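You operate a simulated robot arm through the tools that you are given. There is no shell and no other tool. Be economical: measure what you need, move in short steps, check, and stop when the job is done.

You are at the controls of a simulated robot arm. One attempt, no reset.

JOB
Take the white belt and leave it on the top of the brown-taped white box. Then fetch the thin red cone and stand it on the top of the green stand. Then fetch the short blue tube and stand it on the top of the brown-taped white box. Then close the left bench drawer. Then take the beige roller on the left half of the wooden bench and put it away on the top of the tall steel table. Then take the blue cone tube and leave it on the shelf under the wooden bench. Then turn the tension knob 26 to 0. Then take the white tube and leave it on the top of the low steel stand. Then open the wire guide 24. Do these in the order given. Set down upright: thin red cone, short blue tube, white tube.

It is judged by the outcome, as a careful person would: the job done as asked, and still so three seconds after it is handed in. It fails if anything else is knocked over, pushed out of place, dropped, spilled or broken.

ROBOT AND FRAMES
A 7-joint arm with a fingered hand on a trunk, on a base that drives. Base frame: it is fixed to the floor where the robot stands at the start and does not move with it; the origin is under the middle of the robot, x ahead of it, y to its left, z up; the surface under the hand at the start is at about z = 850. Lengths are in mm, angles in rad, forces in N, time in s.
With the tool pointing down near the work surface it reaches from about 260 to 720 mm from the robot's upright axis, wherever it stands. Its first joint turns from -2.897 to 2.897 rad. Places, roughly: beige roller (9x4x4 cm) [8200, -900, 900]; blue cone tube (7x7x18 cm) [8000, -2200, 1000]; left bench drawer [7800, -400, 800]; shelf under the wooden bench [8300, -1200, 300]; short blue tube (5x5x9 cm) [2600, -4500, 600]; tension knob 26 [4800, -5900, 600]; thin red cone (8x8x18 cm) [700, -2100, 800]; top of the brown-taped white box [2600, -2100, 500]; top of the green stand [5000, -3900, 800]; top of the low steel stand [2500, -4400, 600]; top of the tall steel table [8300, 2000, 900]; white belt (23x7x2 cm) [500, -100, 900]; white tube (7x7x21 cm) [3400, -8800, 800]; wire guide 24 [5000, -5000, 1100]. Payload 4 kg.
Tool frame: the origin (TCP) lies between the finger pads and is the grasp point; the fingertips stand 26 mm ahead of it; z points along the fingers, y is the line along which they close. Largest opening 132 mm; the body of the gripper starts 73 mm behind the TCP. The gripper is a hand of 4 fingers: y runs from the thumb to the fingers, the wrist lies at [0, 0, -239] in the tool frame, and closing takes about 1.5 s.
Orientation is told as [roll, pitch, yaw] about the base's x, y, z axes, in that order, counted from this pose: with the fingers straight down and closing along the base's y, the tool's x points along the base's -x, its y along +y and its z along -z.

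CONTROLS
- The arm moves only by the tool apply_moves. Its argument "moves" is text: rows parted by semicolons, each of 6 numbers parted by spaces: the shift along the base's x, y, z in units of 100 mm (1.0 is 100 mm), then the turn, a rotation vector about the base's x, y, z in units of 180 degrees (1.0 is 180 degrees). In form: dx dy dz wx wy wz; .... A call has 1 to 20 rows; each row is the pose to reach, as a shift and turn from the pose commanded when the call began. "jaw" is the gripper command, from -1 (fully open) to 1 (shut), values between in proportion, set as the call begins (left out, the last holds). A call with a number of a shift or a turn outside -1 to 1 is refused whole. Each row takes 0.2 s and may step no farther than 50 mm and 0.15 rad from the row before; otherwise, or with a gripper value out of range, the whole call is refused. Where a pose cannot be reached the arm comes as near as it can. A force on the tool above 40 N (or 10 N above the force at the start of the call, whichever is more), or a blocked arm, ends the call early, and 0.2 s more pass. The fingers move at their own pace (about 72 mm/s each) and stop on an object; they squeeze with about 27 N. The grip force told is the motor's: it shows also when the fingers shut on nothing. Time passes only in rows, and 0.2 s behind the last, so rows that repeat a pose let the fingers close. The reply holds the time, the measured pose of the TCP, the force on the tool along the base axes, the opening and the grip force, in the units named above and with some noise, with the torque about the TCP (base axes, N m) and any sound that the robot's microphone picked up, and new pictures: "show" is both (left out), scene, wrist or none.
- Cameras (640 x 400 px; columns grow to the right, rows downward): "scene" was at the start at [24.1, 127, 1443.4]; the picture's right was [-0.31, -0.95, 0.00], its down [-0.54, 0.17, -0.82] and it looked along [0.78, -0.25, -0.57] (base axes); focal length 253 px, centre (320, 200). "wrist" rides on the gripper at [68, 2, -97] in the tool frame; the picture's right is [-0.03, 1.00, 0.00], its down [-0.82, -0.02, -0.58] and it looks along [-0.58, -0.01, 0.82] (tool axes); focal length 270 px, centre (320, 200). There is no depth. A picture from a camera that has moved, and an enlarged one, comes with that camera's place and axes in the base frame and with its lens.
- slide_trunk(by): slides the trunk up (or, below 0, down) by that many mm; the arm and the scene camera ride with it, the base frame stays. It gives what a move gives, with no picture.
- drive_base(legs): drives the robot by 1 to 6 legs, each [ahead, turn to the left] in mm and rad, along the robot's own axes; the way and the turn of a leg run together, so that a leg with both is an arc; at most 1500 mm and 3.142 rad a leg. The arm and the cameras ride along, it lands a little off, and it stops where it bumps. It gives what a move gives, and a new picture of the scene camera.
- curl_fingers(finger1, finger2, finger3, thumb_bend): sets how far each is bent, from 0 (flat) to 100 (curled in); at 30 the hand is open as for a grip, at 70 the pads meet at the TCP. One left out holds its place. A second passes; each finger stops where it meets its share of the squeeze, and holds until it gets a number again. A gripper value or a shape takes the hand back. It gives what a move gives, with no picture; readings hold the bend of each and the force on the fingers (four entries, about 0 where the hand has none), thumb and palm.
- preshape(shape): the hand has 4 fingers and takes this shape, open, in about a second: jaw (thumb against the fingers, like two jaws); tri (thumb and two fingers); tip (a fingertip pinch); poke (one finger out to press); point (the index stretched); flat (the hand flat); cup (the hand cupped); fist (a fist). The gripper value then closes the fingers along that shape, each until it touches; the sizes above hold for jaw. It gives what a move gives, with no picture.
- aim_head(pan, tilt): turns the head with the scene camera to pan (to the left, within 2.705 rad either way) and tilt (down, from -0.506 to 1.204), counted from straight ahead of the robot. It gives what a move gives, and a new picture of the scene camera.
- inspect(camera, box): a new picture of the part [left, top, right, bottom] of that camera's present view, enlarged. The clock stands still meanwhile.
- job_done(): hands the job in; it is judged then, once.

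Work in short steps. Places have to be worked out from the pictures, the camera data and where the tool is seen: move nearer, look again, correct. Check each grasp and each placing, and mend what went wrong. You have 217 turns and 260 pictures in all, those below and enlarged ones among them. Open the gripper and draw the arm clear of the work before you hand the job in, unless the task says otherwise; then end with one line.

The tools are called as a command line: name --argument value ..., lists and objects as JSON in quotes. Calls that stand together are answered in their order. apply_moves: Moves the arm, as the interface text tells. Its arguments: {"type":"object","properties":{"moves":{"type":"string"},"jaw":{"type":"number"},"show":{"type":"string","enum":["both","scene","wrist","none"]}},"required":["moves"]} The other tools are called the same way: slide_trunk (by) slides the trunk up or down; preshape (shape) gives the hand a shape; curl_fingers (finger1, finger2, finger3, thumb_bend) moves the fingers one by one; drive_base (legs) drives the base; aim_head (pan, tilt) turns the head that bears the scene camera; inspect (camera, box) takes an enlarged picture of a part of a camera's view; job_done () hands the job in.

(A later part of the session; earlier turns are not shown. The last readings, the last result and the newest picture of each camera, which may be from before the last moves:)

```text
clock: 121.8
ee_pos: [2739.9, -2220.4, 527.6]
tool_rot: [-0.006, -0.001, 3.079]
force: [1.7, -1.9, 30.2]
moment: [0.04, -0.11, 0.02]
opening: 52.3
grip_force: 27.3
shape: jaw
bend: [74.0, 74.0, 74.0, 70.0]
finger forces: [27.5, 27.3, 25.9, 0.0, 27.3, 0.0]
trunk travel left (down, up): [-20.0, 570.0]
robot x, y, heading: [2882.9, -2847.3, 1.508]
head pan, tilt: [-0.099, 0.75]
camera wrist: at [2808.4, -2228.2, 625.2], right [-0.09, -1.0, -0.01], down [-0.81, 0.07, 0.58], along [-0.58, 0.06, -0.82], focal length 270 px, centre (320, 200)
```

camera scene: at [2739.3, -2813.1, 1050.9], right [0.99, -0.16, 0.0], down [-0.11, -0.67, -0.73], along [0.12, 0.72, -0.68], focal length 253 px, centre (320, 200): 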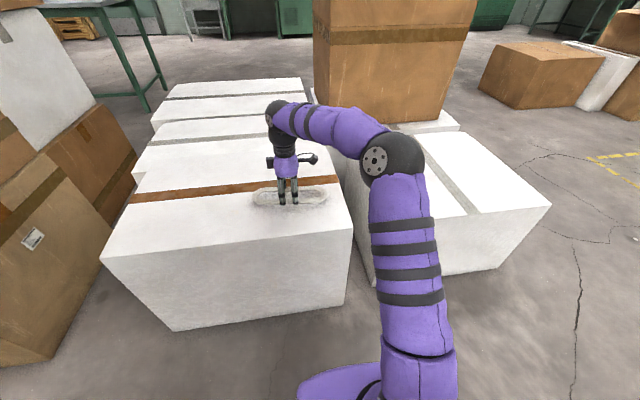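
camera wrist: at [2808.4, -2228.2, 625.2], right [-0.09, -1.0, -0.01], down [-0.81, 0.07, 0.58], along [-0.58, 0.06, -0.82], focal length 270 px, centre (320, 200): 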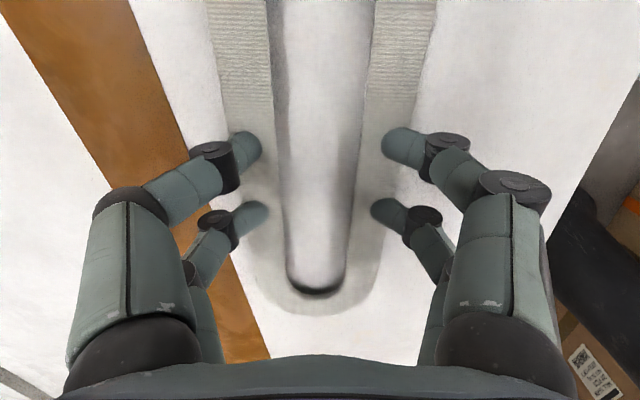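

Contact at 30 N; the belt rests on the box. Ease up 3 mm, open and withdraw.

apply_moves --moves "0 0 0.02 0 0 0; 0 0 0.02 0 0 0; 0 0 0.02 0 0 0; 0 0 0.02 0 0 0; 0 0 0.02 0 0 0; 0 0 0.02 0 0 0; 0 0 0.3 0 0 0; 0 0 0.7 0 0 0; 0 0 1 0 0 0" --jaw -1

```text
clock: 122.2
ee_pos: [2739.3, -2220.3, 525.7]
tool_rot: [-0.004, -0.001, 3.08]
force: [0.8, -0.2, -0.4]
moment: [0.02, -0.01, -0.01]
opening: 132.0
grip_force: 0.2
shape: jaw
bend: [30.0, 30.0, 30.0, 30.0]
finger forces: [0.0, 0.0, 0.0, 0.0, 0.0, 0.0]
trunk travel left (down, up): [-20.0, 570.0]
robot x, y, heading: [2881.5, -2843.6, 1.506]
head pan, tilt: [-0.099, 0.75]
stopped in row 2: the force on the tool passed its limit at 44 N (the readings are from after the stop); the commanded pose is now the measured one
camera scene: at [2739.3, -2813.0, 1050.0], right [0.99, -0.16, 0.0], down [-0.11, -0.67, -0.73], along [0.12, 0.72, -0.68], focal length 253 px, centre (320, 200)
camera wrist: at [2808.1, -2227.0, 623.8], right [-0.09, -1.0, 0.0], down [-0.81, 0.07, 0.58], along [-0.58, 0.05, -0.82], focal length 270 px, centre (320, 200)
```

scene: 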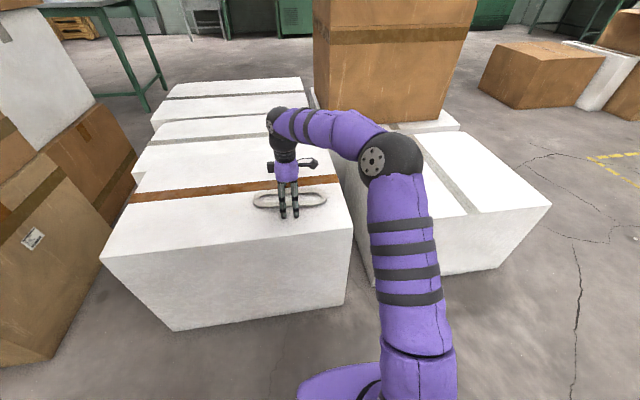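
wrist: 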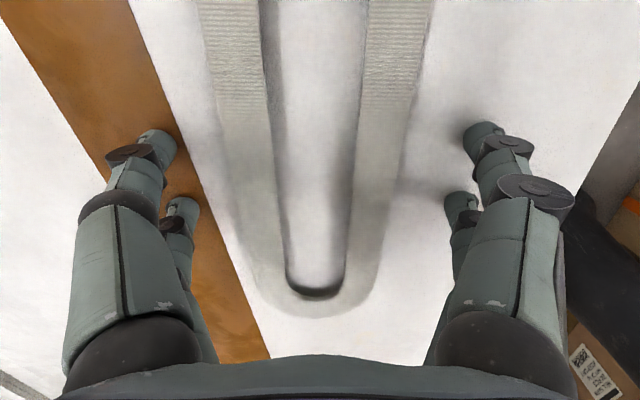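

Released; belt rests on the box. I withdraw up, raise the trunk and look.

apply_moves --moves "0 0 0.2 0 0 0; 0 0 0.6 0 0 0; 0 0 1 0 0 0" --show "wrist"

slide_trunk --by 380

apply_moves --moves "0.3 -0.4 0 0 0 0; 0.5 -0.8 0 0 0 0; 0.7 -1 0 0 0 0" --show "none"

apply_moves --moves "0.3 -0.4 0.3 0 0 0; 0.6 -0.8 0.6 0 0 0; 0.9 -1 0.7 0 0 0" --show "none"

```text
clock: 123.0
ee_pos: [2739.5, -2221.3, 630.0]
tool_rot: [-0.005, -0.001, 3.079]
force: [0.8, -0.1, -0.4]
moment: [-0.03, 0.01, 0.01]
opening: 131.7
grip_force: 0.1
shape: jaw
bend: [30.0, 30.0, 30.0, 30.0]
finger forces: [0.0, 0.0, 0.1, 0.0, 0.0, 0.0]
trunk travel left (down, up): [-20.0, 570.0]
robot x, y, heading: [2879.8, -2845.3, 1.51]
head pan, tilt: [-0.099, 0.75]
camera wrist: at [2808.5, -2228.4, 727.5], right [-0.09, -1.0, 0.0], down [-0.81, 0.07, 0.58], along [-0.58, 0.05, -0.81], focal length 270 px, centre (320, 200)
```

wrist: 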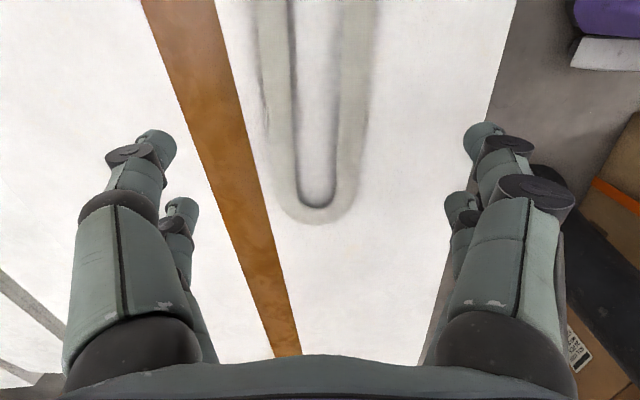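

```text
clock: 126.7
ee_pos: [2739.9, -2221.7, 1010.3]
tool_rot: [-0.006, 0.0, 3.078]
force: [0.3, 0.0, 1.3]
moment: [0.0, 0.01, 0.04]
opening: 132.1
grip_force: 0.0
shape: jaw
bend: [30.0, 30.0, 30.0, 30.0]
finger forces: [0.0, 0.0, 0.0, 0.0, 0.1, 0.1]
trunk travel left (down, up): [-400.0, 190.0]
robot x, y, heading: [2881.0, -2845.3, 1.508]
head pan, tilt: [-0.099, 0.75]
```

```text
clock: 127.5
ee_pos: [2811.2, -2323.4, 1011.4]
tool_rot: [-0.006, -0.001, 3.079]
force: [0.8, 0.4, -0.2]
moment: [0.0, 0.0, 0.03]
opening: 131.8
grip_force: 0.0
shape: jaw
bend: [30.0, 30.0, 30.0, 30.0]
finger forces: [0.0, 0.0, 0.0, 0.0, 0.0, 0.0]
trunk travel left (down, up): [-400.0, 190.0]
robot x, y, heading: [2884.7, -2846.5, 1.51]
head pan, tilt: [-0.099, 0.75]
```

```text
refused: row 1 steps farther than a row can; nothing moved
```

I retract the arm to travel position, then drive the known way back: east, then north.

apply_moves --moves "0.2 -0.4 0.1 0 0 0; 0.4 -0.8 0.2 0 0 0; 0.5 -1 0.3 0 0 0" --show "none"

drive_base --legs '[[0, -1.51], [1150, 0], [0, 1.548], [1225, 0], [1225, 0], [0, 1.496]]'

```text
clock: 128.3
ee_pos: [2858.5, -2423.6, 1040.7]
tool_rot: [-0.009, 0.0, 3.081]
force: [0.0, -0.7, 0.7]
moment: [0.0, -0.01, 0.01]
opening: 131.9
grip_force: 0.1
shape: jaw
bend: [30.0, 30.0, 30.0, 30.0]
finger forces: [0.0, 0.0, 0.0, 0.0, 0.1, 0.0]
trunk travel left (down, up): [-400.0, 190.0]
robot x, y, heading: [2883.8, -2849.8, 1.507]
head pan, tilt: [-0.099, 0.75]
```

```text
clock: 130.5
ee_pos: [3019.5, -2443.1, 1040.3]
tool_rot: [-0.007, 0.004, 2.695]
force: [-0.4, 0.1, -0.5]
moment: [0.01, -0.01, 0.0]
opening: 132.0
grip_force: 0.0
shape: jaw
bend: [30.0, 30.0, 30.0, 30.0]
finger forces: [0.1, 0.0, 0.0, 0.1, 0.0, 0.0]
trunk travel left (down, up): [-400.0, 190.0]
robot x, y, heading: [2882.8, -2843.3, 1.168]
head pan, tilt: [-0.099, 0.75]
stopped in leg 1: the robot was blocked; the commanded pose is now the measured one
camera scene: at [2757.9, -2764.9, 1430.8], right [0.88, -0.48, 0.0], down [-0.33, -0.6, -0.73], along [0.35, 0.64, -0.68], focal length 253 px, centre (320, 200)
```

scene: 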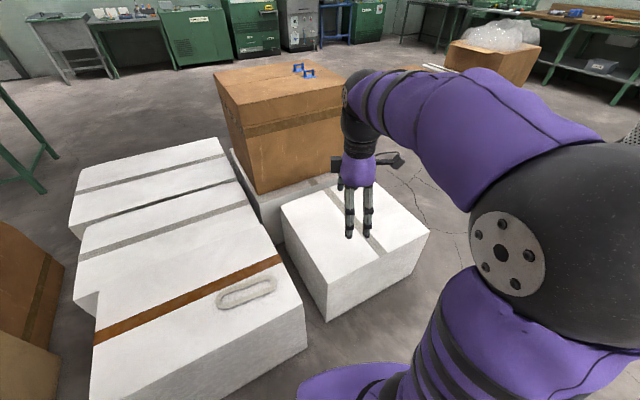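

The base's rear corner touched the cartons. I reverse the proven way in: turn left to face west, then back out east, then go north.

drive_base --legs '[[0, 1.974], [-1150, 0], [0, -1.594], [1225, 0], [1225, 0], [0, 1.496]]'

```text
clock: 161.4
ee_pos: [3692.3, -413.4, 1039.3]
tool_rot: [-0.006, 0.005, -1.709]
force: [0.1, 0.2, 0.1]
moment: [0.02, 0.01, 0.02]
opening: 131.6
grip_force: 0.0
shape: jaw
bend: [30.0, 30.0, 30.0, 30.0]
finger forces: [0.1, 0.0, 0.0, 0.1, 0.0, 0.0]
trunk travel left (down, up): [-400.0, 190.0]
robot x, y, heading: [4116.0, -426.1, 3.046]
head pan, tilt: [-0.099, 0.75]
camera scene: at [4078.9, -564.6, 1430.9], right [0.19, 0.98, 0.0], down [0.67, -0.13, -0.73], along [-0.72, 0.14, -0.68], focal length 253 px, centre (320, 200)
```

scene: 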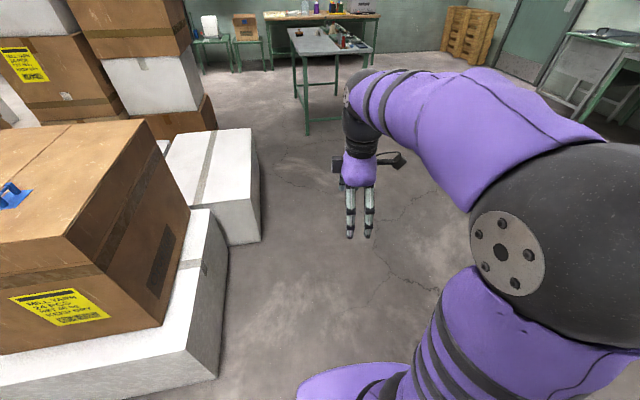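

Continue west past box A and back through the gap.

drive_base --legs '[[1040, 0], [1040, 0], [0, 0.818], [699, 0], [0, -0.659], [689, 0]]'

```text
clock: 182.8
ee_pos: [457.7, -888.8, 1040.9]
tool_rot: [-0.006, 0.003, -1.527]
force: [-0.3, 0.7, 0.1]
moment: [-0.01, 0.02, 0.0]
opening: 131.7
grip_force: 0.1
shape: jaw
bend: [30.0, 30.0, 30.0, 30.0]
finger forces: [0.0, 0.0, 0.0, 0.1, 0.0, 0.0]
trunk travel left (down, up): [-400.0, 190.0]
robot x, y, heading: [875.3, -822.2, -3.05]
head pan, tilt: [-0.099, 0.75]
camera scene: at [865.7, -967.2, 1430.8], right [0.01, 1.0, 0.0], down [0.68, -0.01, -0.73], along [-0.73, 0.01, -0.68], focal length 253 px, centre (320, 200)
```

scene: 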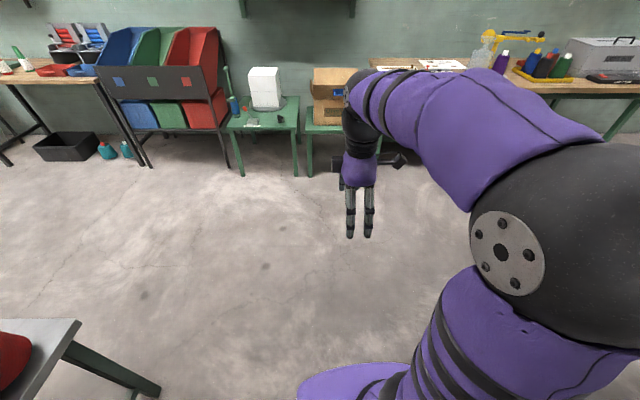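

Floor west of the cone table is free. Drive to its west side and face it.

drive_base --legs '[[0, 0.387], [929, 0], [0, 1.092], [820, 0], [0, 1.571]]'

aim_head --pan -0.1 --tilt 0.75

```text
clock: 200.3
ee_pos: [470.5, -2031.4, 1040.9]
tool_rot: [-0.006, 0.003, 1.555]
force: [0.2, -1.0, 0.3]
moment: [0.02, -0.04, -0.04]
opening: 131.4
grip_force: 0.1
shape: jaw
bend: [30.0, 30.0, 30.0, 30.0]
finger forces: [0.0, 0.0, 0.0, 0.0, 0.1, 0.1]
trunk travel left (down, up): [-400.0, 190.0]
robot x, y, heading: [51.6, -2071.0, 0.029]
head pan, tilt: [-0.099, 0.75]
camera scene: at [67.5, -1926.3, 1430.9], right [-0.07, -1.0, 0.0], down [-0.68, 0.05, -0.73], along [0.73, -0.05, -0.68], focal length 253 px, centre (320, 200)
```

scene: 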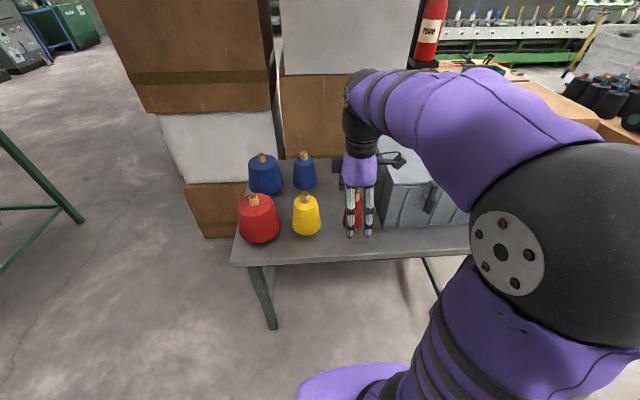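

```text
clock: 200.9
ee_pos: [470.4, -2031.3, 1040.6]
tool_rot: [-0.007, 0.002, 1.555]
force: [0.3, 0.1, -0.5]
moment: [0.0, 0.03, 0.05]
opening: 131.9
grip_force: 0.0
shape: jaw
bend: [30.0, 30.0, 30.0, 30.0]
finger forces: [0.0, 0.0, 0.1, 0.0, 0.0, 0.0]
trunk travel left (down, up): [-400.0, 190.0]
robot x, y, heading: [51.7, -2074.2, 0.032]
head pan, tilt: [-0.099, 0.75]
camera scene: at [67.5, -1926.3, 1430.9], right [-0.07, -1.0, 0.0], down [-0.68, 0.05, -0.73], along [0.73, -0.05, -0.68], focal length 253 px, centre (320, 200)
```

scene: 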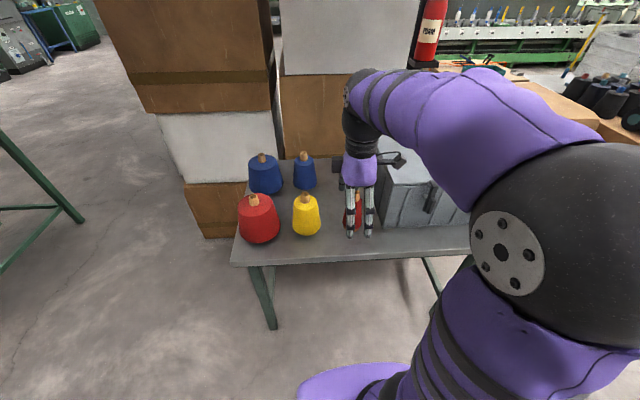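

The thin red cone is behind the hand. Look with the wrist camera.

apply_moves --moves "0.3 -0.3 0.2 0 0 0; 0.6 -0.6 0.3 0 0 0"

```text
clock: 201.7
ee_pos: [473.7, -2275.9, 1080.8]
tool_rot: [-0.034, -0.012, 1.095]
force: [-1.2, -1.6, 0.4]
moment: [0.11, -0.13, 0.03]
opening: 131.7
grip_force: 0.1
shape: jaw
bend: [30.0, 30.0, 30.0, 30.0]
finger forces: [0.0, 0.0, 0.0, 0.0, 0.1, 0.0]
out of reach, approached as far as the arm can: row 1
trunk travel left (down, up): [-400.0, 190.0]
robot x, y, heading: [49.3, -2075.3, 0.032]
head pan, tilt: [-0.099, 0.75]
stopped in row 2: the arm was blocked; the commanded pose is now the measured one
camera scene: at [63.8, -1928.1, 1431.1], right [-0.07, -1.0, 0.0], down [-0.68, 0.05, -0.73], along [0.73, -0.05, -0.68], focal length 253 px, centre (320, 200)
camera wrist: at [438.9, -2336.2, 1178.6], right [-0.88, 0.48, -0.03], down [0.37, 0.72, 0.59], along [0.31, 0.5, -0.81], focal length 270 px, centre (320, 200)
```

scene: 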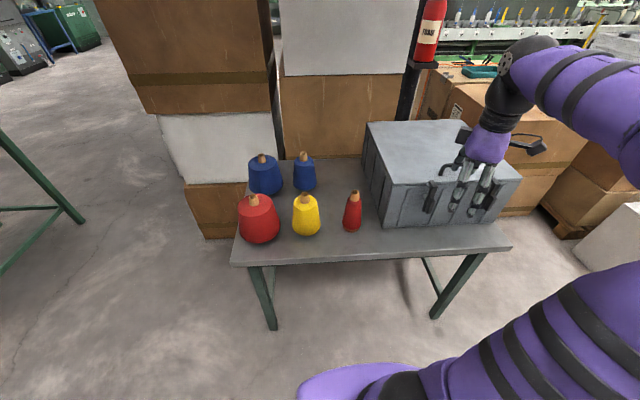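
wrist: 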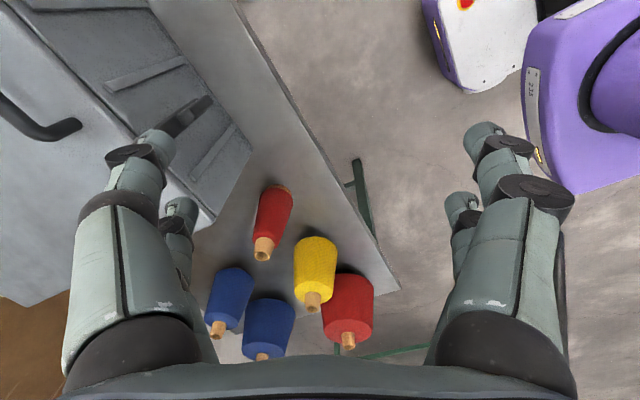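

The cone's base is about (695, −2090) with the table near z≈680 and its tip near 857. I turn the tool to yaw 0 (closing along y), keeping high.

apply_moves --moves "0 0.1 0.05 0 0 -0.045; 0 0.2 0.1 0 0 -0.09; 0.05 0.35 0.1 0 0 -0.135; 0.1 0.5 0.1 0 0 -0.18; 0.15 0.65 0.1 0 0 -0.225; 0.2 0.8 0.1 0 0 -0.27; 0.25 0.9 0.1 0 0 -0.31; 0.3 1 0.1 0 0 -0.3486"

```text
clock: 203.5
ee_pos: [508.8, -2173.9, 1092.5]
tool_rot: [-0.032, -0.01, 0.0]
force: [-1.0, 0.5, -1.0]
moment: [-0.02, -0.02, 0.0]
opening: 131.8
grip_force: 0.0
shape: jaw
bend: [30.0, 30.0, 30.0, 30.0]
finger forces: [0.1, 0.0, 0.0, 0.0, 0.1, 0.0]
trunk travel left (down, up): [-400.0, 190.0]
robot x, y, heading: [52.0, -2071.8, 0.03]
head pan, tilt: [-0.099, 0.75]
camera scene: at [67.5, -1926.4, 1430.9], right [-0.07, -1.0, 0.0], down [-0.68, 0.05, -0.73], along [0.73, -0.05, -0.68], focal length 253 px, centre (320, 200)
camera wrist: at [439.4, -2169.3, 1188.7], right [0.03, 1.0, -0.03], down [0.81, 0.0, 0.59], along [0.58, -0.04, -0.81], focal length 270 px, centre (320, 200)
```

scene: 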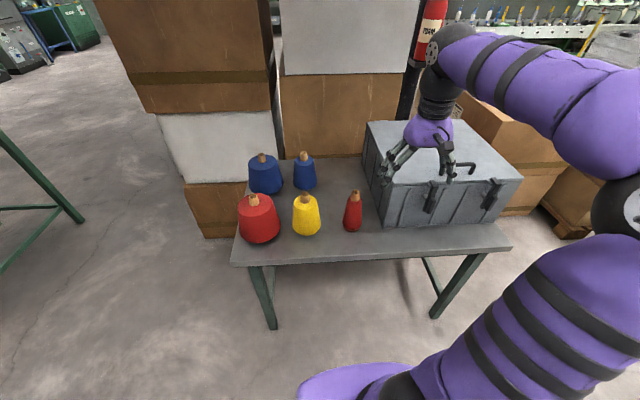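
wrist: 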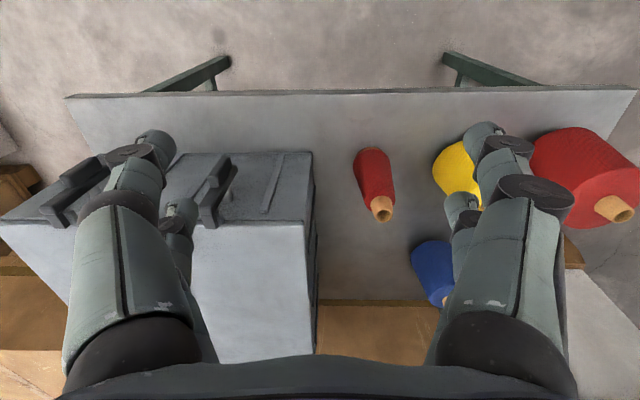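

Cone axis about (703, −2086), tip ≈850. I move above it in two calls.

apply_moves --moves "0.35 0.2 0 0.005 0.002 0; 0.7 0.4 0 0.01 0.003 0; 1 0.5 -0.1 0.01 0.003 0" --show "none"

apply_moves --moves "0.35 0.15 -0.2 0 0 0; 0.7 0.3 -0.4 0 0 0; 0.94 0.38 -0.7 0 0 0; 0.94 0.38 -0.9 0 0 0"

```text
clock: 204.3
ee_pos: [609.0, -2122.4, 1079.9]
tool_rot: [0.001, 0.0, 0.003]
force: [-0.2, -0.5, -0.4]
moment: [-0.01, 0.02, 0.01]
opening: 132.3
grip_force: 0.0
shape: jaw
bend: [30.0, 30.0, 30.0, 30.0]
finger forces: [0.1, 0.0, 0.0, 0.0, 0.1, 0.0]
trunk travel left (down, up): [-400.0, 190.0]
robot x, y, heading: [53.3, -2072.8, 0.029]
head pan, tilt: [-0.099, 0.75]
```

```text
clock: 205.3
ee_pos: [701.1, -2085.2, 990.4]
tool_rot: [0.0, 0.0, 0.002]
force: [-0.4, -0.7, -0.6]
moment: [0.0, -0.01, -0.02]
opening: 131.7
grip_force: 0.0
shape: jaw
bend: [30.0, 30.0, 30.0, 30.0]
finger forces: [0.1, 0.0, 0.1, 0.1, 0.0, 0.0]
trunk travel left (down, up): [-400.0, 190.0]
robot x, y, heading: [49.5, -2072.5, 0.032]
head pan, tilt: [-0.099, 0.75]
camera scene: at [67.9, -1926.1, 1430.8], right [-0.07, -1.0, 0.0], down [-0.68, 0.05, -0.73], along [0.73, -0.05, -0.68], focal length 253 px, centre (320, 200)
camera wrist: at [634.4, -2083.4, 1088.5], right [0.02, 1.0, 0.0], down [0.82, -0.02, 0.58], along [0.58, -0.01, -0.82], focal length 270 px, centre (320, 200)
```

scene: 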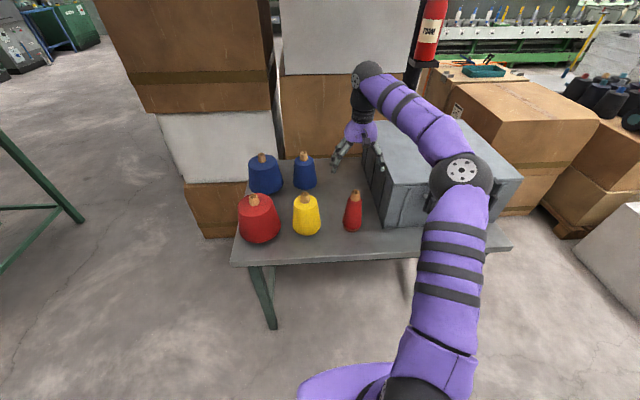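
wrist: 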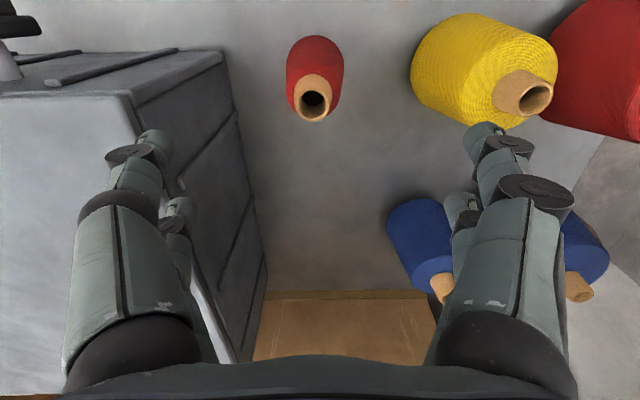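

Aligned (cone top at about (700, −2091)). Descend to z≈795.

apply_moves --moves "0 -0.05 -0.4 0 0 0; 0 -0.05 -0.8 0 0 0; 0 -0.05 -1 0 0 0" --show "wrist"

apply_moves --moves "0 0 -0.3 0 0 0; 0 0 -0.6 0 0 0; 0 0 -0.9 0 0 0; 0 0 -0.95 0 0 0"

```text
clock: 206.1
ee_pos: [704.6, -2089.4, 890.9]
tool_rot: [0.001, -0.002, 0.001]
force: [0.1, 0.2, -0.2]
moment: [0.02, -0.01, 0.02]
opening: 132.2
grip_force: 0.1
shape: jaw
bend: [30.0, 30.0, 30.0, 30.0]
finger forces: [0.1, 0.0, 0.0, 0.0, 0.1, 0.0]
trunk travel left (down, up): [-400.0, 190.0]
robot x, y, heading: [50.7, -2073.2, 0.029]
head pan, tilt: [-0.099, 0.75]
camera wrist: at [636.9, -2088.6, 988.8], right [0.02, 1.0, 0.0], down [0.82, -0.02, 0.58], along [0.58, -0.01, -0.82], focal length 270 px, centre (320, 200)
```

wrist: 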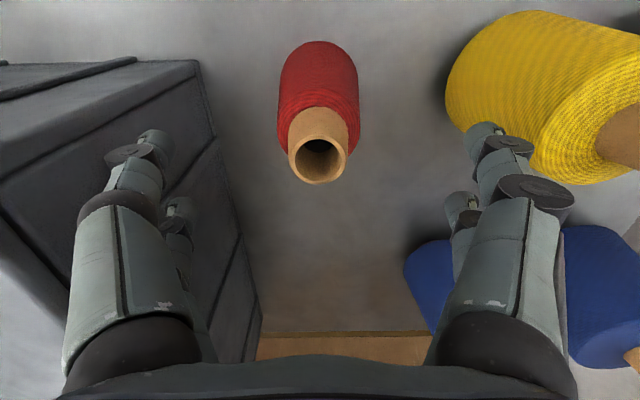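

```text
clock: 207.1
ee_pos: [702.2, -2090.0, 797.3]
tool_rot: [-0.001, -0.003, 0.002]
force: [0.4, -0.2, 5.7]
moment: [-0.01, 0.14, -0.02]
opening: 131.9
grip_force: 0.1
shape: jaw
bend: [30.0, 30.0, 30.0, 30.0]
finger forces: [0.1, 0.0, 0.0, 0.0, 0.0, 4.7]
trunk travel left (down, up): [-400.0, 190.0]
robot x, y, heading: [50.3, -2070.8, 0.028]
head pan, tilt: [-0.099, 0.75]
camera scene: at [67.4, -1926.3, 1431.0], right [-0.07, -1.0, 0.0], down [-0.68, 0.05, -0.73], along [0.73, -0.05, -0.68], focal length 253 px, centre (320, 200)
camera wrist: at [634.5, -2089.2, 894.3], right [0.02, 1.0, 0.0], down [0.82, -0.02, 0.58], along [0.58, -0.01, -0.82], focal length 270 px, centre (320, 200)
```

scene: 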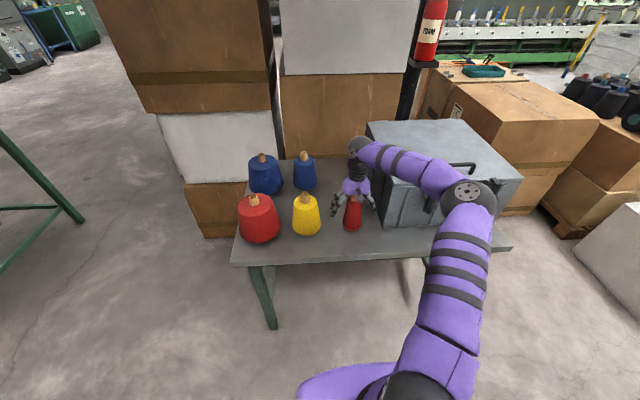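
wrist: 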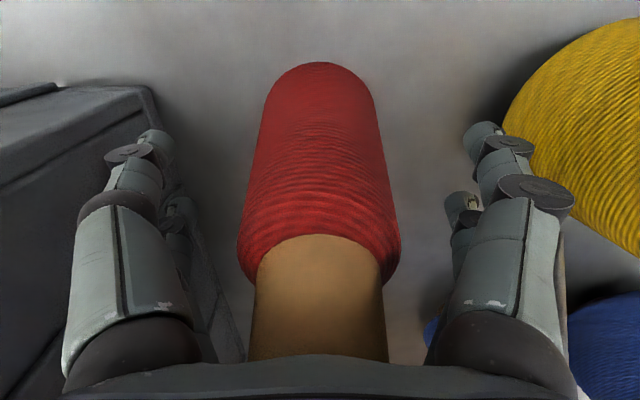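

The palm just touches the cone's top. Raise 6 mm and close.

apply_moves --moves "0 0 0.06 0 0 0; 0 0 0.06 0 0 0; 0 0 0.06 0 0 0; 0 0 0.06 0 0 0; 0 0 0.06 0 0 0; 0 0 0.06 0 0 0; 0 0 0.06 0 0 0; 0 0 0.06 0 0 0; 0 0 0.06 0 0 0" --jaw 1 --show "wrist"

```text
clock: 209.1
ee_pos: [702.4, -2090.6, 802.2]
tool_rot: [0.0, 0.0, 0.002]
force: [0.1, -0.5, 0.2]
moment: [-0.06, 0.0, 0.04]
opening: 42.1
grip_force: 27.1
shape: jaw
bend: [73.0, 73.0, 73.0, 70.0]
finger forces: [25.1, 19.8, 19.7, 0.1, 26.0, 0.0]
trunk travel left (down, up): [-400.0, 190.0]
robot x, y, heading: [47.6, -2075.0, 0.034]
head pan, tilt: [-0.099, 0.75]
camera wrist: at [634.6, -2090.1, 900.0], right [0.02, 1.0, 0.0], down [0.82, -0.02, 0.58], along [0.58, -0.01, -0.82], focal length 270 px, centre (320, 200)
```

wrist: 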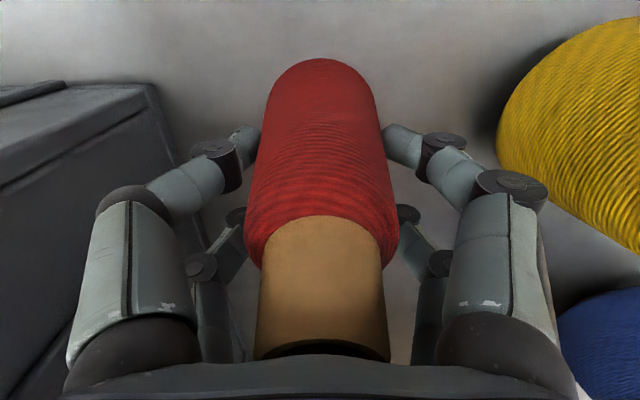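

Gripped. Lift and check.

apply_moves --moves "0 0 0.1 0 0 0; 0 0 0.4 0 0 0; 0 0 0.8 0 0 0; 0 0 1 0 0 0" --show "none"

apply_moves --moves "0 0 0.4 0 0 0; 0 0 0.8 0 0 0; 0 0 1 0 0 0"

```text
clock: 210.1
ee_pos: [702.3, -2091.2, 901.5]
tool_rot: [0.002, 0.0, 0.005]
force: [-0.5, 0.5, -1.7]
moment: [-0.01, -0.02, -0.01]
opening: 42.1
grip_force: 27.4
shape: jaw
bend: [73.0, 73.0, 73.0, 70.0]
finger forces: [25.4, 20.4, 19.9, 0.0, 26.1, 0.1]
trunk travel left (down, up): [-400.0, 190.0]
robot x, y, heading: [53.0, -2070.7, 0.03]
head pan, tilt: [-0.099, 0.75]
```

```text
clock: 210.9
ee_pos: [700.9, -2091.1, 1002.2]
tool_rot: [0.001, 0.0, 0.003]
force: [0.4, 0.1, -2.8]
moment: [-0.02, -0.02, -0.02]
opening: 41.8
grip_force: 27.0
shape: jaw
bend: [73.0, 74.0, 73.0, 70.0]
finger forces: [26.0, 21.4, 19.2, 0.0, 26.6, 0.0]
trunk travel left (down, up): [-400.0, 190.0]
robot x, y, heading: [51.9, -2075.0, 0.036]
head pan, tilt: [-0.099, 0.75]
camera scene: at [67.7, -1926.2, 1430.8], right [-0.07, -1.0, 0.0], down [-0.68, 0.05, -0.73], along [0.73, -0.05, -0.68], focal length 253 px, centre (320, 200)
camera wrist: at [634.0, -2089.7, 1099.8], right [0.02, 1.0, 0.0], down [0.82, -0.02, 0.58], along [0.58, -0.01, -0.82], focal length 270 px, centre (320, 200)
```

scene: 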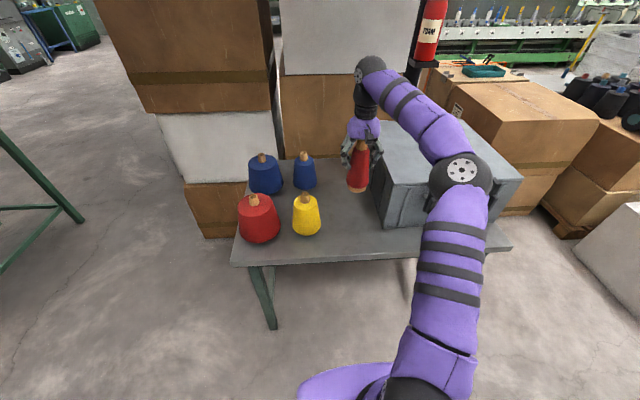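
wrist: 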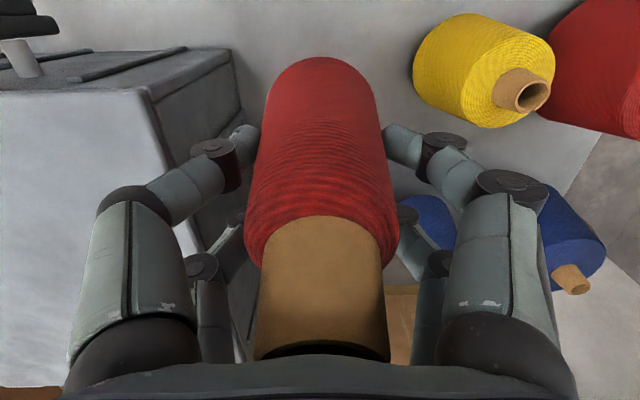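

Cone held upright. Retract the arm and look south for a shorter route.

apply_moves --moves "-0.4 0 0.2 0 0 0; -0.8 0 0.4 0 0 0; -1 0 0.6 0 0 0" --show "none"

apply_moves --moves "-0.4 0 0.2 0 0 0; -0.8 0 0.4 0 0 0; -1 0 0.6 0 0 0" --show "none"

aim_head --pan -1.0 --tilt 0.4

```text
clock: 211.7
ee_pos: [599.9, -2091.0, 1061.2]
tool_rot: [0.001, -0.001, 0.002]
force: [-0.6, -0.1, -1.6]
moment: [-0.03, -0.01, -0.02]
opening: 42.1
grip_force: 26.9
shape: jaw
bend: [73.0, 74.0, 73.0, 70.0]
finger forces: [26.0, 21.5, 19.5, 0.0, 26.6, 0.0]
trunk travel left (down, up): [-400.0, 190.0]
robot x, y, heading: [48.4, -2071.1, 0.027]
head pan, tilt: [-0.099, 0.75]
```

```text
clock: 212.5
ee_pos: [500.9, -2090.5, 1122.8]
tool_rot: [0.0, -0.002, 0.003]
force: [-0.7, -0.7, -1.2]
moment: [0.02, 0.01, 0.0]
opening: 41.7
grip_force: 26.5
shape: jaw
bend: [73.0, 74.0, 73.0, 70.0]
finger forces: [25.9, 21.5, 19.9, 0.0, 26.7, 0.0]
trunk travel left (down, up): [-400.0, 190.0]
robot x, y, heading: [49.3, -2076.4, 0.032]
head pan, tilt: [-0.099, 0.75]
```

```text
clock: 213.7
ee_pos: [501.3, -2090.5, 1122.8]
tool_rot: [0.0, 0.0, 0.005]
force: [-0.7, 0.8, -1.4]
moment: [0.04, -0.03, 0.02]
opening: 41.7
grip_force: 27.2
shape: jaw
bend: [73.0, 74.0, 73.0, 70.0]
finger forces: [26.0, 21.6, 20.0, 0.2, 26.7, 0.1]
trunk travel left (down, up): [-400.0, 190.0]
robot x, y, heading: [53.0, -2070.3, 0.034]
head pan, tilt: [-1.0, 0.4]
camera scene: at [37.5, -1997.0, 1461.9], right [-0.82, -0.57, 0.0], down [-0.22, 0.32, -0.92], along [0.52, -0.76, -0.39], focal length 253 px, centre (320, 200)
```

scene: 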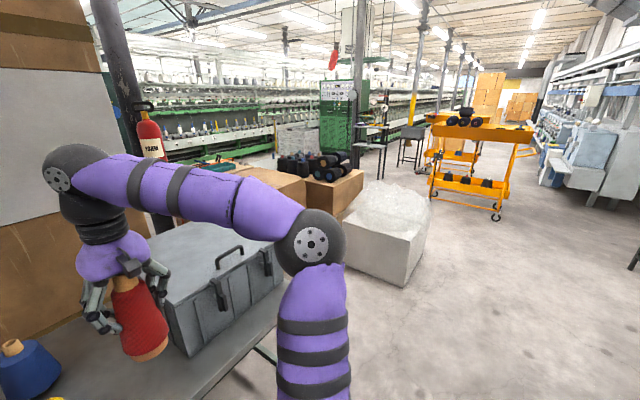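

I'll take the known route back north and round to the aisle; the green stand is at about (4910, −3930).

drive_base --legs '[[0, 1.537], [820, 0], [0, -1.069], [935, 0], [0, -0.335], [660, 0]]'

```text
clock: 233.9
ee_pos: [1953.7, -652.9, 1122.0]
tool_rot: [0.0, 0.001, 0.146]
force: [0.3, 0.4, -1.7]
moment: [0.0, -0.03, 0.02]
opening: 41.8
grip_force: 27.0
shape: jaw
bend: [73.0, 74.0, 73.0, 70.0]
finger forces: [25.6, 20.7, 20.2, 0.0, 26.8, 0.0]
trunk travel left (down, up): [-400.0, 190.0]
robot x, y, heading: [1500.3, -701.7, 0.178]
head pan, tilt: [-1.0, 0.4]
camera scene: at [1481.5, -626.2, 1462.0], right [-0.73, -0.68, 0.0], down [-0.26, 0.29, -0.92], along [0.62, -0.68, -0.39], focal length 253 px, centre (320, 200)
```

scene: 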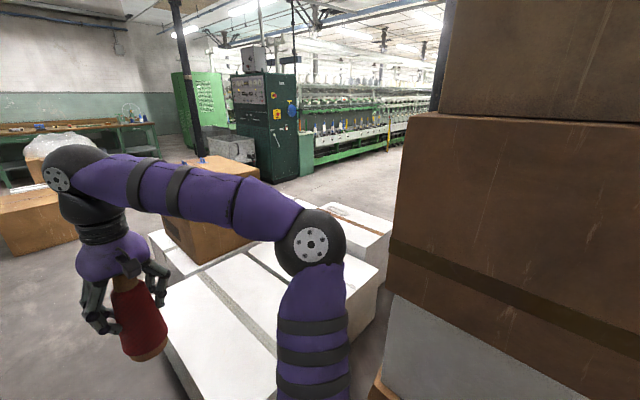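

Next: past box A, east, then turn south.

drive_base --legs '[[0, 0.566], [741, 0], [0, -0.832], [1022, 0], [1022, 0], [0, -1.503]]'

```text
clock: 255.9
ee_pos: [4062.7, -837.5, 1121.7]
tool_rot: [-0.001, 0.0, -1.621]
force: [0.0, -0.6, -1.7]
moment: [0.02, -0.01, -0.01]
opening: 41.2
grip_force: 27.4
shape: jaw
bend: [73.0, 74.0, 73.0, 70.0]
finger forces: [25.5, 20.2, 20.3, 0.1, 26.5, 0.1]
trunk travel left (down, up): [-400.0, 190.0]
robot x, y, heading: [4106.9, -388.2, -1.592]
head pan, tilt: [-1.0, 0.4]
camera scene: at [4179.8, -378.7, 1462.0], right [-0.52, 0.85, 0.0], down [0.33, 0.2, -0.92], along [-0.79, -0.48, -0.39], focal length 253 px, centre (320, 200)
```

scene: 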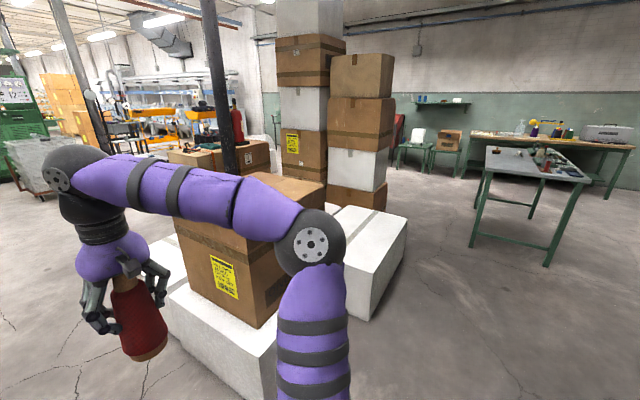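

Drive south down the aisle to y≈−3890 and face the green stand to the east.

drive_base --legs '[[0, 0.03], [1170, 0], [1170, 0], [1170, 0], [0, 1.56]]'

aim_head --pan 0.1 --tilt 0.5

```text
clock: 277.6
ee_pos: [4705.1, -3917.7, 1122.7]
tool_rot: [-0.001, 0.0, 0.028]
force: [0.0, -0.2, -1.6]
moment: [0.01, 0.0, 0.02]
opening: 41.5
grip_force: 27.0
shape: jaw
bend: [73.0, 74.0, 73.0, 70.0]
finger forces: [25.5, 20.0, 20.3, 0.0, 26.6, 0.0]
trunk travel left (down, up): [-400.0, 190.0]
robot x, y, heading: [4251.7, -3914.1, 0.057]
head pan, tilt: [-1.0, 0.4]
camera scene: at [4238.8, -3835.9, 1462.0], right [-0.81, -0.59, 0.0], down [-0.23, 0.32, -0.92], along [0.54, -0.75, -0.39], focal length 253 px, centre (320, 200)
```

scene: 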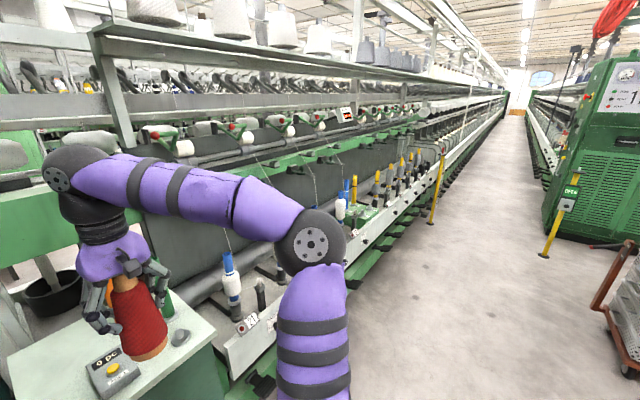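

```text
clock: 279.0
ee_pos: [4703.9, -3916.9, 1122.1]
tool_rot: [0.0, 0.001, 0.028]
force: [-0.1, 0.5, -1.6]
moment: [0.01, -0.02, -0.03]
opening: 41.1
grip_force: 27.0
shape: jaw
bend: [73.0, 74.0, 73.0, 70.0]
finger forces: [25.5, 20.0, 20.3, 0.0, 26.5, 0.0]
trunk travel left (down, up): [-400.0, 190.0]
robot x, y, heading: [4250.2, -3910.0, 0.058]
head pan, tilt: [0.099, 0.499]
camera scene: at [4274.3, -3746.8, 1452.8], right [0.15, -0.99, 0.0], down [-0.47, -0.07, -0.88], along [0.87, 0.14, -0.48], focal length 253 px, centre (320, 200)
```

scene: 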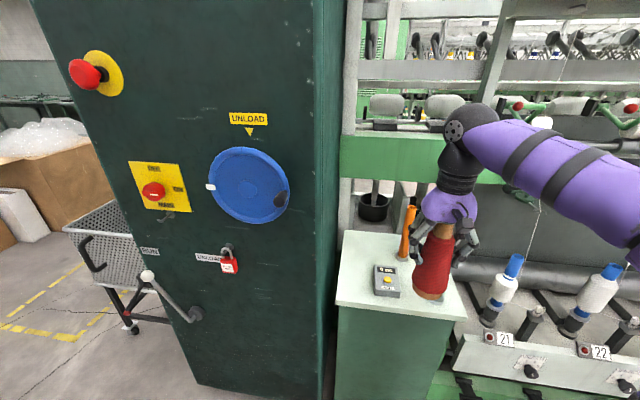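

The robot is at (4250, −3910). The stand top spans x 4818–5200, y −4090…−3712, with some things on it. I look closer for a free spot.

inspect --camera "scene" --box '[310, 170, 490, 340]'

inspect --camera "wrist" --box '[0, 0, 640, 400]'

```text
2.35 times, centred on (400, 255) of scene
camera zoom: at [4274.3, -3746.8, 1452.8], right [0.15, -0.99, 0.0], down [-0.47, -0.07, -0.88], along [0.87, 0.14, -0.48], focal length 594 px, centre (132, 71)
```

zoom: 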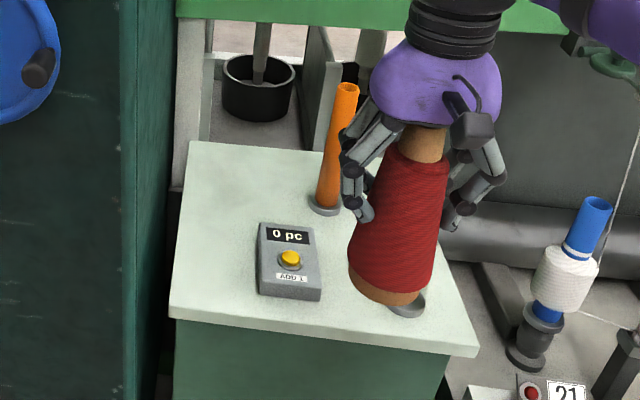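

```text
1.00 times, centred on (320, 200) of wrist (not enlarged: the box is as wide or as high as the picture)
camera zoom: at [4637.3, -3918.2, 1220.4], right [0.0, 1.0, 0.0], down [0.82, 0.0, 0.58], along [0.58, 0.0, -0.82], focal length 270 px, centre (320, 200)
```

zoom: 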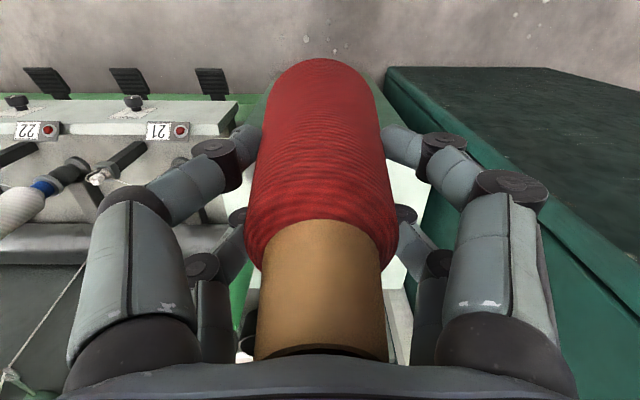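

Free spot is the back-left area, about (5050, −3790). I move the base 130 mm forward and bring the cone over it.

drive_base --legs '[[130, 0]]'

apply_moves --moves "0.35 0.2 0 0 0 0; 0.7 0.4 0 0 0 0; 1 0.6 0 0 0 0" --show "none"

```text
clock: 280.3
ee_pos: [4834.4, -3908.5, 1123.0]
tool_rot: [0.001, 0.0, 0.032]
force: [-0.3, -0.7, -1.7]
moment: [-0.01, -0.01, 0.02]
opening: 41.3
grip_force: 26.9
shape: jaw
bend: [73.0, 74.0, 73.0, 70.0]
finger forces: [25.5, 20.2, 20.2, 0.1, 26.5, 0.0]
trunk travel left (down, up): [-400.0, 190.0]
robot x, y, heading: [4381.5, -3903.7, 0.064]
head pan, tilt: [0.099, 0.499]
camera scene: at [4403.7, -3739.1, 1452.8], right [0.16, -0.99, 0.0], down [-0.47, -0.08, -0.88], along [0.87, 0.14, -0.48], focal length 253 px, centre (320, 200)
```

scene: 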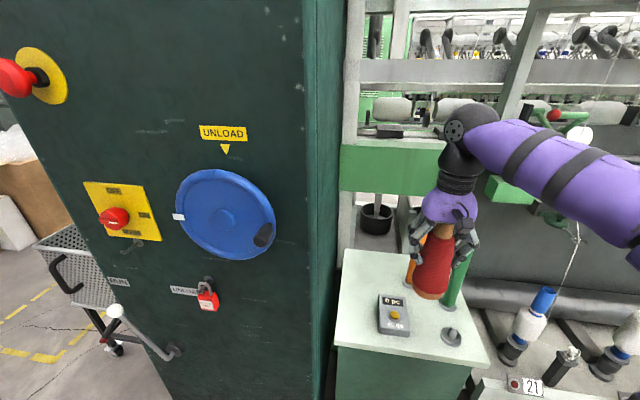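

```text
clock: 281.1
ee_pos: [4935.5, -3848.9, 1121.2]
tool_rot: [0.0, 0.0, 0.028]
force: [0.8, -0.3, -2.0]
moment: [-0.03, -0.01, -0.01]
opening: 41.0
grip_force: 26.5
shape: jaw
bend: [73.0, 74.0, 73.0, 70.0]
finger forces: [25.6, 20.0, 20.6, 0.0, 26.6, 0.1]
trunk travel left (down, up): [-400.0, 190.0]
robot x, y, heading: [4381.9, -3902.7, 0.062]
head pan, tilt: [0.099, 0.499]
```

Consistent: stand top z≈800. Continue over the spot.

apply_moves --moves "0.35 0.2 -0.1 0 0 0; 0.7 0.4 -0.2 0 0 0; 1 0.6 -0.4 0 0 0" --show "none"

apply_moves --moves "0.1 0 -0.3 0 0 0; 0.15 0 -0.6 0 0 0; 0.15 0 -0.8 0 0 0"

```text
clock: 281.9
ee_pos: [5015.9, -3796.8, 1072.1]
tool_rot: [-0.001, 0.001, 0.032]
force: [0.0, 0.6, -1.1]
moment: [0.02, -0.03, 0.0]
opening: 41.0
grip_force: 27.0
shape: jaw
bend: [73.0, 74.0, 73.0, 70.0]
finger forces: [25.7, 20.5, 20.8, 0.0, 26.8, 0.0]
out of reach, approached as far as the arm can: row 3
trunk travel left (down, up): [-400.0, 190.0]
robot x, y, heading: [4382.0, -3903.1, 0.061]
head pan, tilt: [0.099, 0.499]
```

```text
clock: 282.7
ee_pos: [5031.6, -3796.9, 991.4]
tool_rot: [-0.002, 0.001, 0.029]
force: [-0.4, 0.5, -2.2]
moment: [0.01, -0.04, -0.01]
opening: 41.0
grip_force: 27.1
shape: jaw
bend: [73.0, 74.0, 74.0, 70.0]
finger forces: [25.9, 21.0, 20.8, 0.1, 26.9, 0.0]
trunk travel left (down, up): [-400.0, 190.0]
robot x, y, heading: [4382.8, -3902.5, 0.064]
head pan, tilt: [0.099, 0.499]
camera scene: at [4403.9, -3739.1, 1452.8], right [0.16, -0.99, 0.0], down [-0.47, -0.08, -0.88], along [0.87, 0.14, -0.48], focal length 253 px, centre (320, 200)
camera wrist: at [4964.7, -3799.0, 1088.7], right [0.0, 1.0, 0.0], down [0.82, 0.0, 0.58], along [0.58, 0.0, -0.82], focal length 270 px, centre (320, 200)
```

scene: 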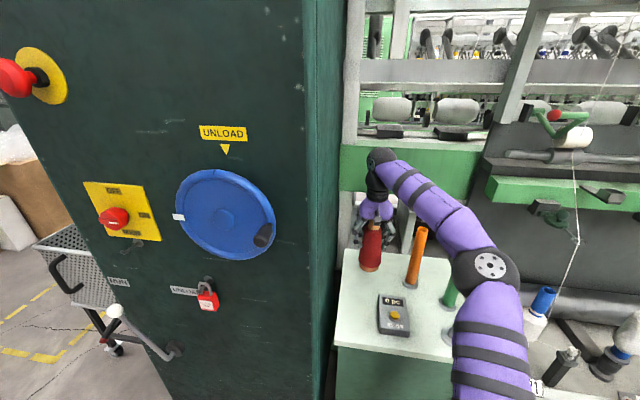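
wrist: 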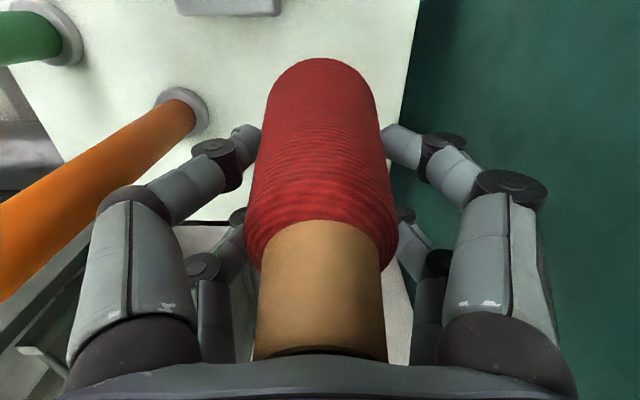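

Between the orange peg and cabinet there is clearance on both sides. Lower gently until contact (expected near TCP z≈915).

apply_moves --moves "0 0 -0.3 0 0 0; 0 0 -0.5 0 0 0; 0 0 -0.56 0 0 0; 0 0 -0.61 0 0 0; 0 0 -0.66 0 0 0; 0 0 -0.7 0 0 0"

```text
clock: 284.1
ee_pos: [5033.1, -3798.7, 922.0]
tool_rot: [-0.001, 0.0, 0.03]
force: [-0.2, 0.2, -2.0]
moment: [0.03, -0.02, 0.0]
opening: 41.0
grip_force: 27.1
shape: jaw
bend: [73.0, 74.0, 74.0, 70.0]
finger forces: [25.8, 21.4, 20.7, 0.0, 26.9, 0.0]
trunk travel left (down, up): [-400.0, 190.0]
robot x, y, heading: [4386.5, -3904.7, 0.055]
head pan, tilt: [0.099, 0.499]
camera scene: at [4403.9, -3739.1, 1452.8], right [0.16, -0.99, 0.0], down [-0.47, -0.08, -0.88], along [0.87, 0.14, -0.48], focal length 253 px, centre (320, 200)
camera wrist: at [4965.0, -3799.2, 1019.6], right [-0.01, 1.0, 0.0], down [0.82, 0.0, 0.58], along [0.58, 0.0, -0.82], focal length 270 px, centre (320, 200)
```

scene: 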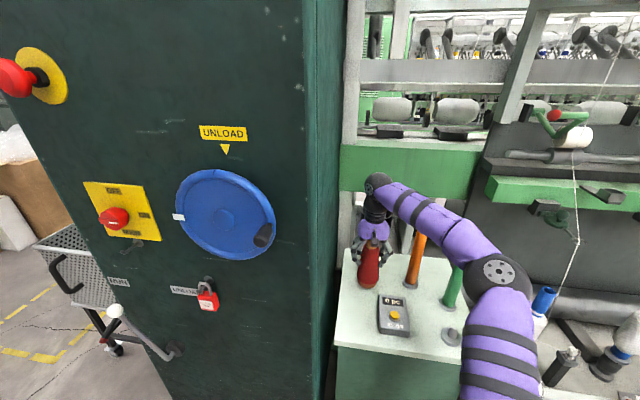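
wrist: 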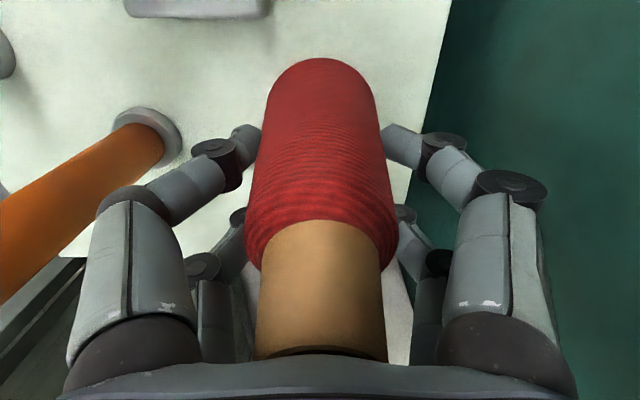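

Not yet touching; continue in 3 mm steps.

apply_moves --moves "0 0 -0.03 0 0 0; 0 0 -0.06 0 0 0; 0 0 -0.09 0 0 0; 0 0 -0.12 0 0 0; 0 0 -0.15 0 0 0; 0 0 -0.18 0 0 0; 0 0 -0.21 0 0 0" --show "wrist"

```text
clock: 285.7
ee_pos: [5032.5, -3798.0, 901.6]
tool_rot: [0.0, -0.002, 0.032]
force: [-0.2, -0.3, 1.6]
moment: [-0.02, -0.06, 0.0]
opening: 40.8
grip_force: 26.6
shape: jaw
bend: [73.0, 74.0, 74.0, 70.0]
finger forces: [26.0, 21.8, 21.1, 0.0, 27.0, 0.0]
trunk travel left (down, up): [-400.0, 190.0]
robot x, y, heading: [4382.3, -3907.7, 0.062]
head pan, tilt: [0.099, 0.499]
camera wrist: at [4964.9, -3798.8, 1000.1], right [-0.01, 1.0, 0.0], down [0.82, 0.0, 0.58], along [0.58, 0.0, -0.82], focal length 270 px, centre (320, 200)
```

wrist: 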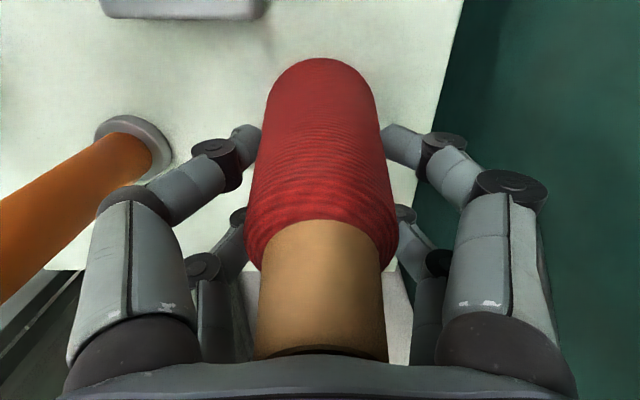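

Force has just turned: first contact. Press 4 mm more to confirm.

apply_moves --moves "0 0 -0.02 0 0 0; 0 0 -0.04 0 0 0" --show "none"

```text
clock: 286.3
ee_pos: [5032.2, -3797.9, 900.9]
tool_rot: [0.001, -0.005, 0.031]
force: [1.0, 0.5, 22.3]
moment: [-0.01, -0.31, -0.02]
opening: 41.1
grip_force: 27.1
shape: jaw
bend: [73.0, 74.0, 74.0, 70.0]
finger forces: [27.3, 25.7, 25.6, 0.0, 27.9, 0.1]
trunk travel left (down, up): [-400.0, 190.0]
robot x, y, heading: [4385.5, -3907.2, 0.061]
head pan, tilt: [0.099, 0.499]
```

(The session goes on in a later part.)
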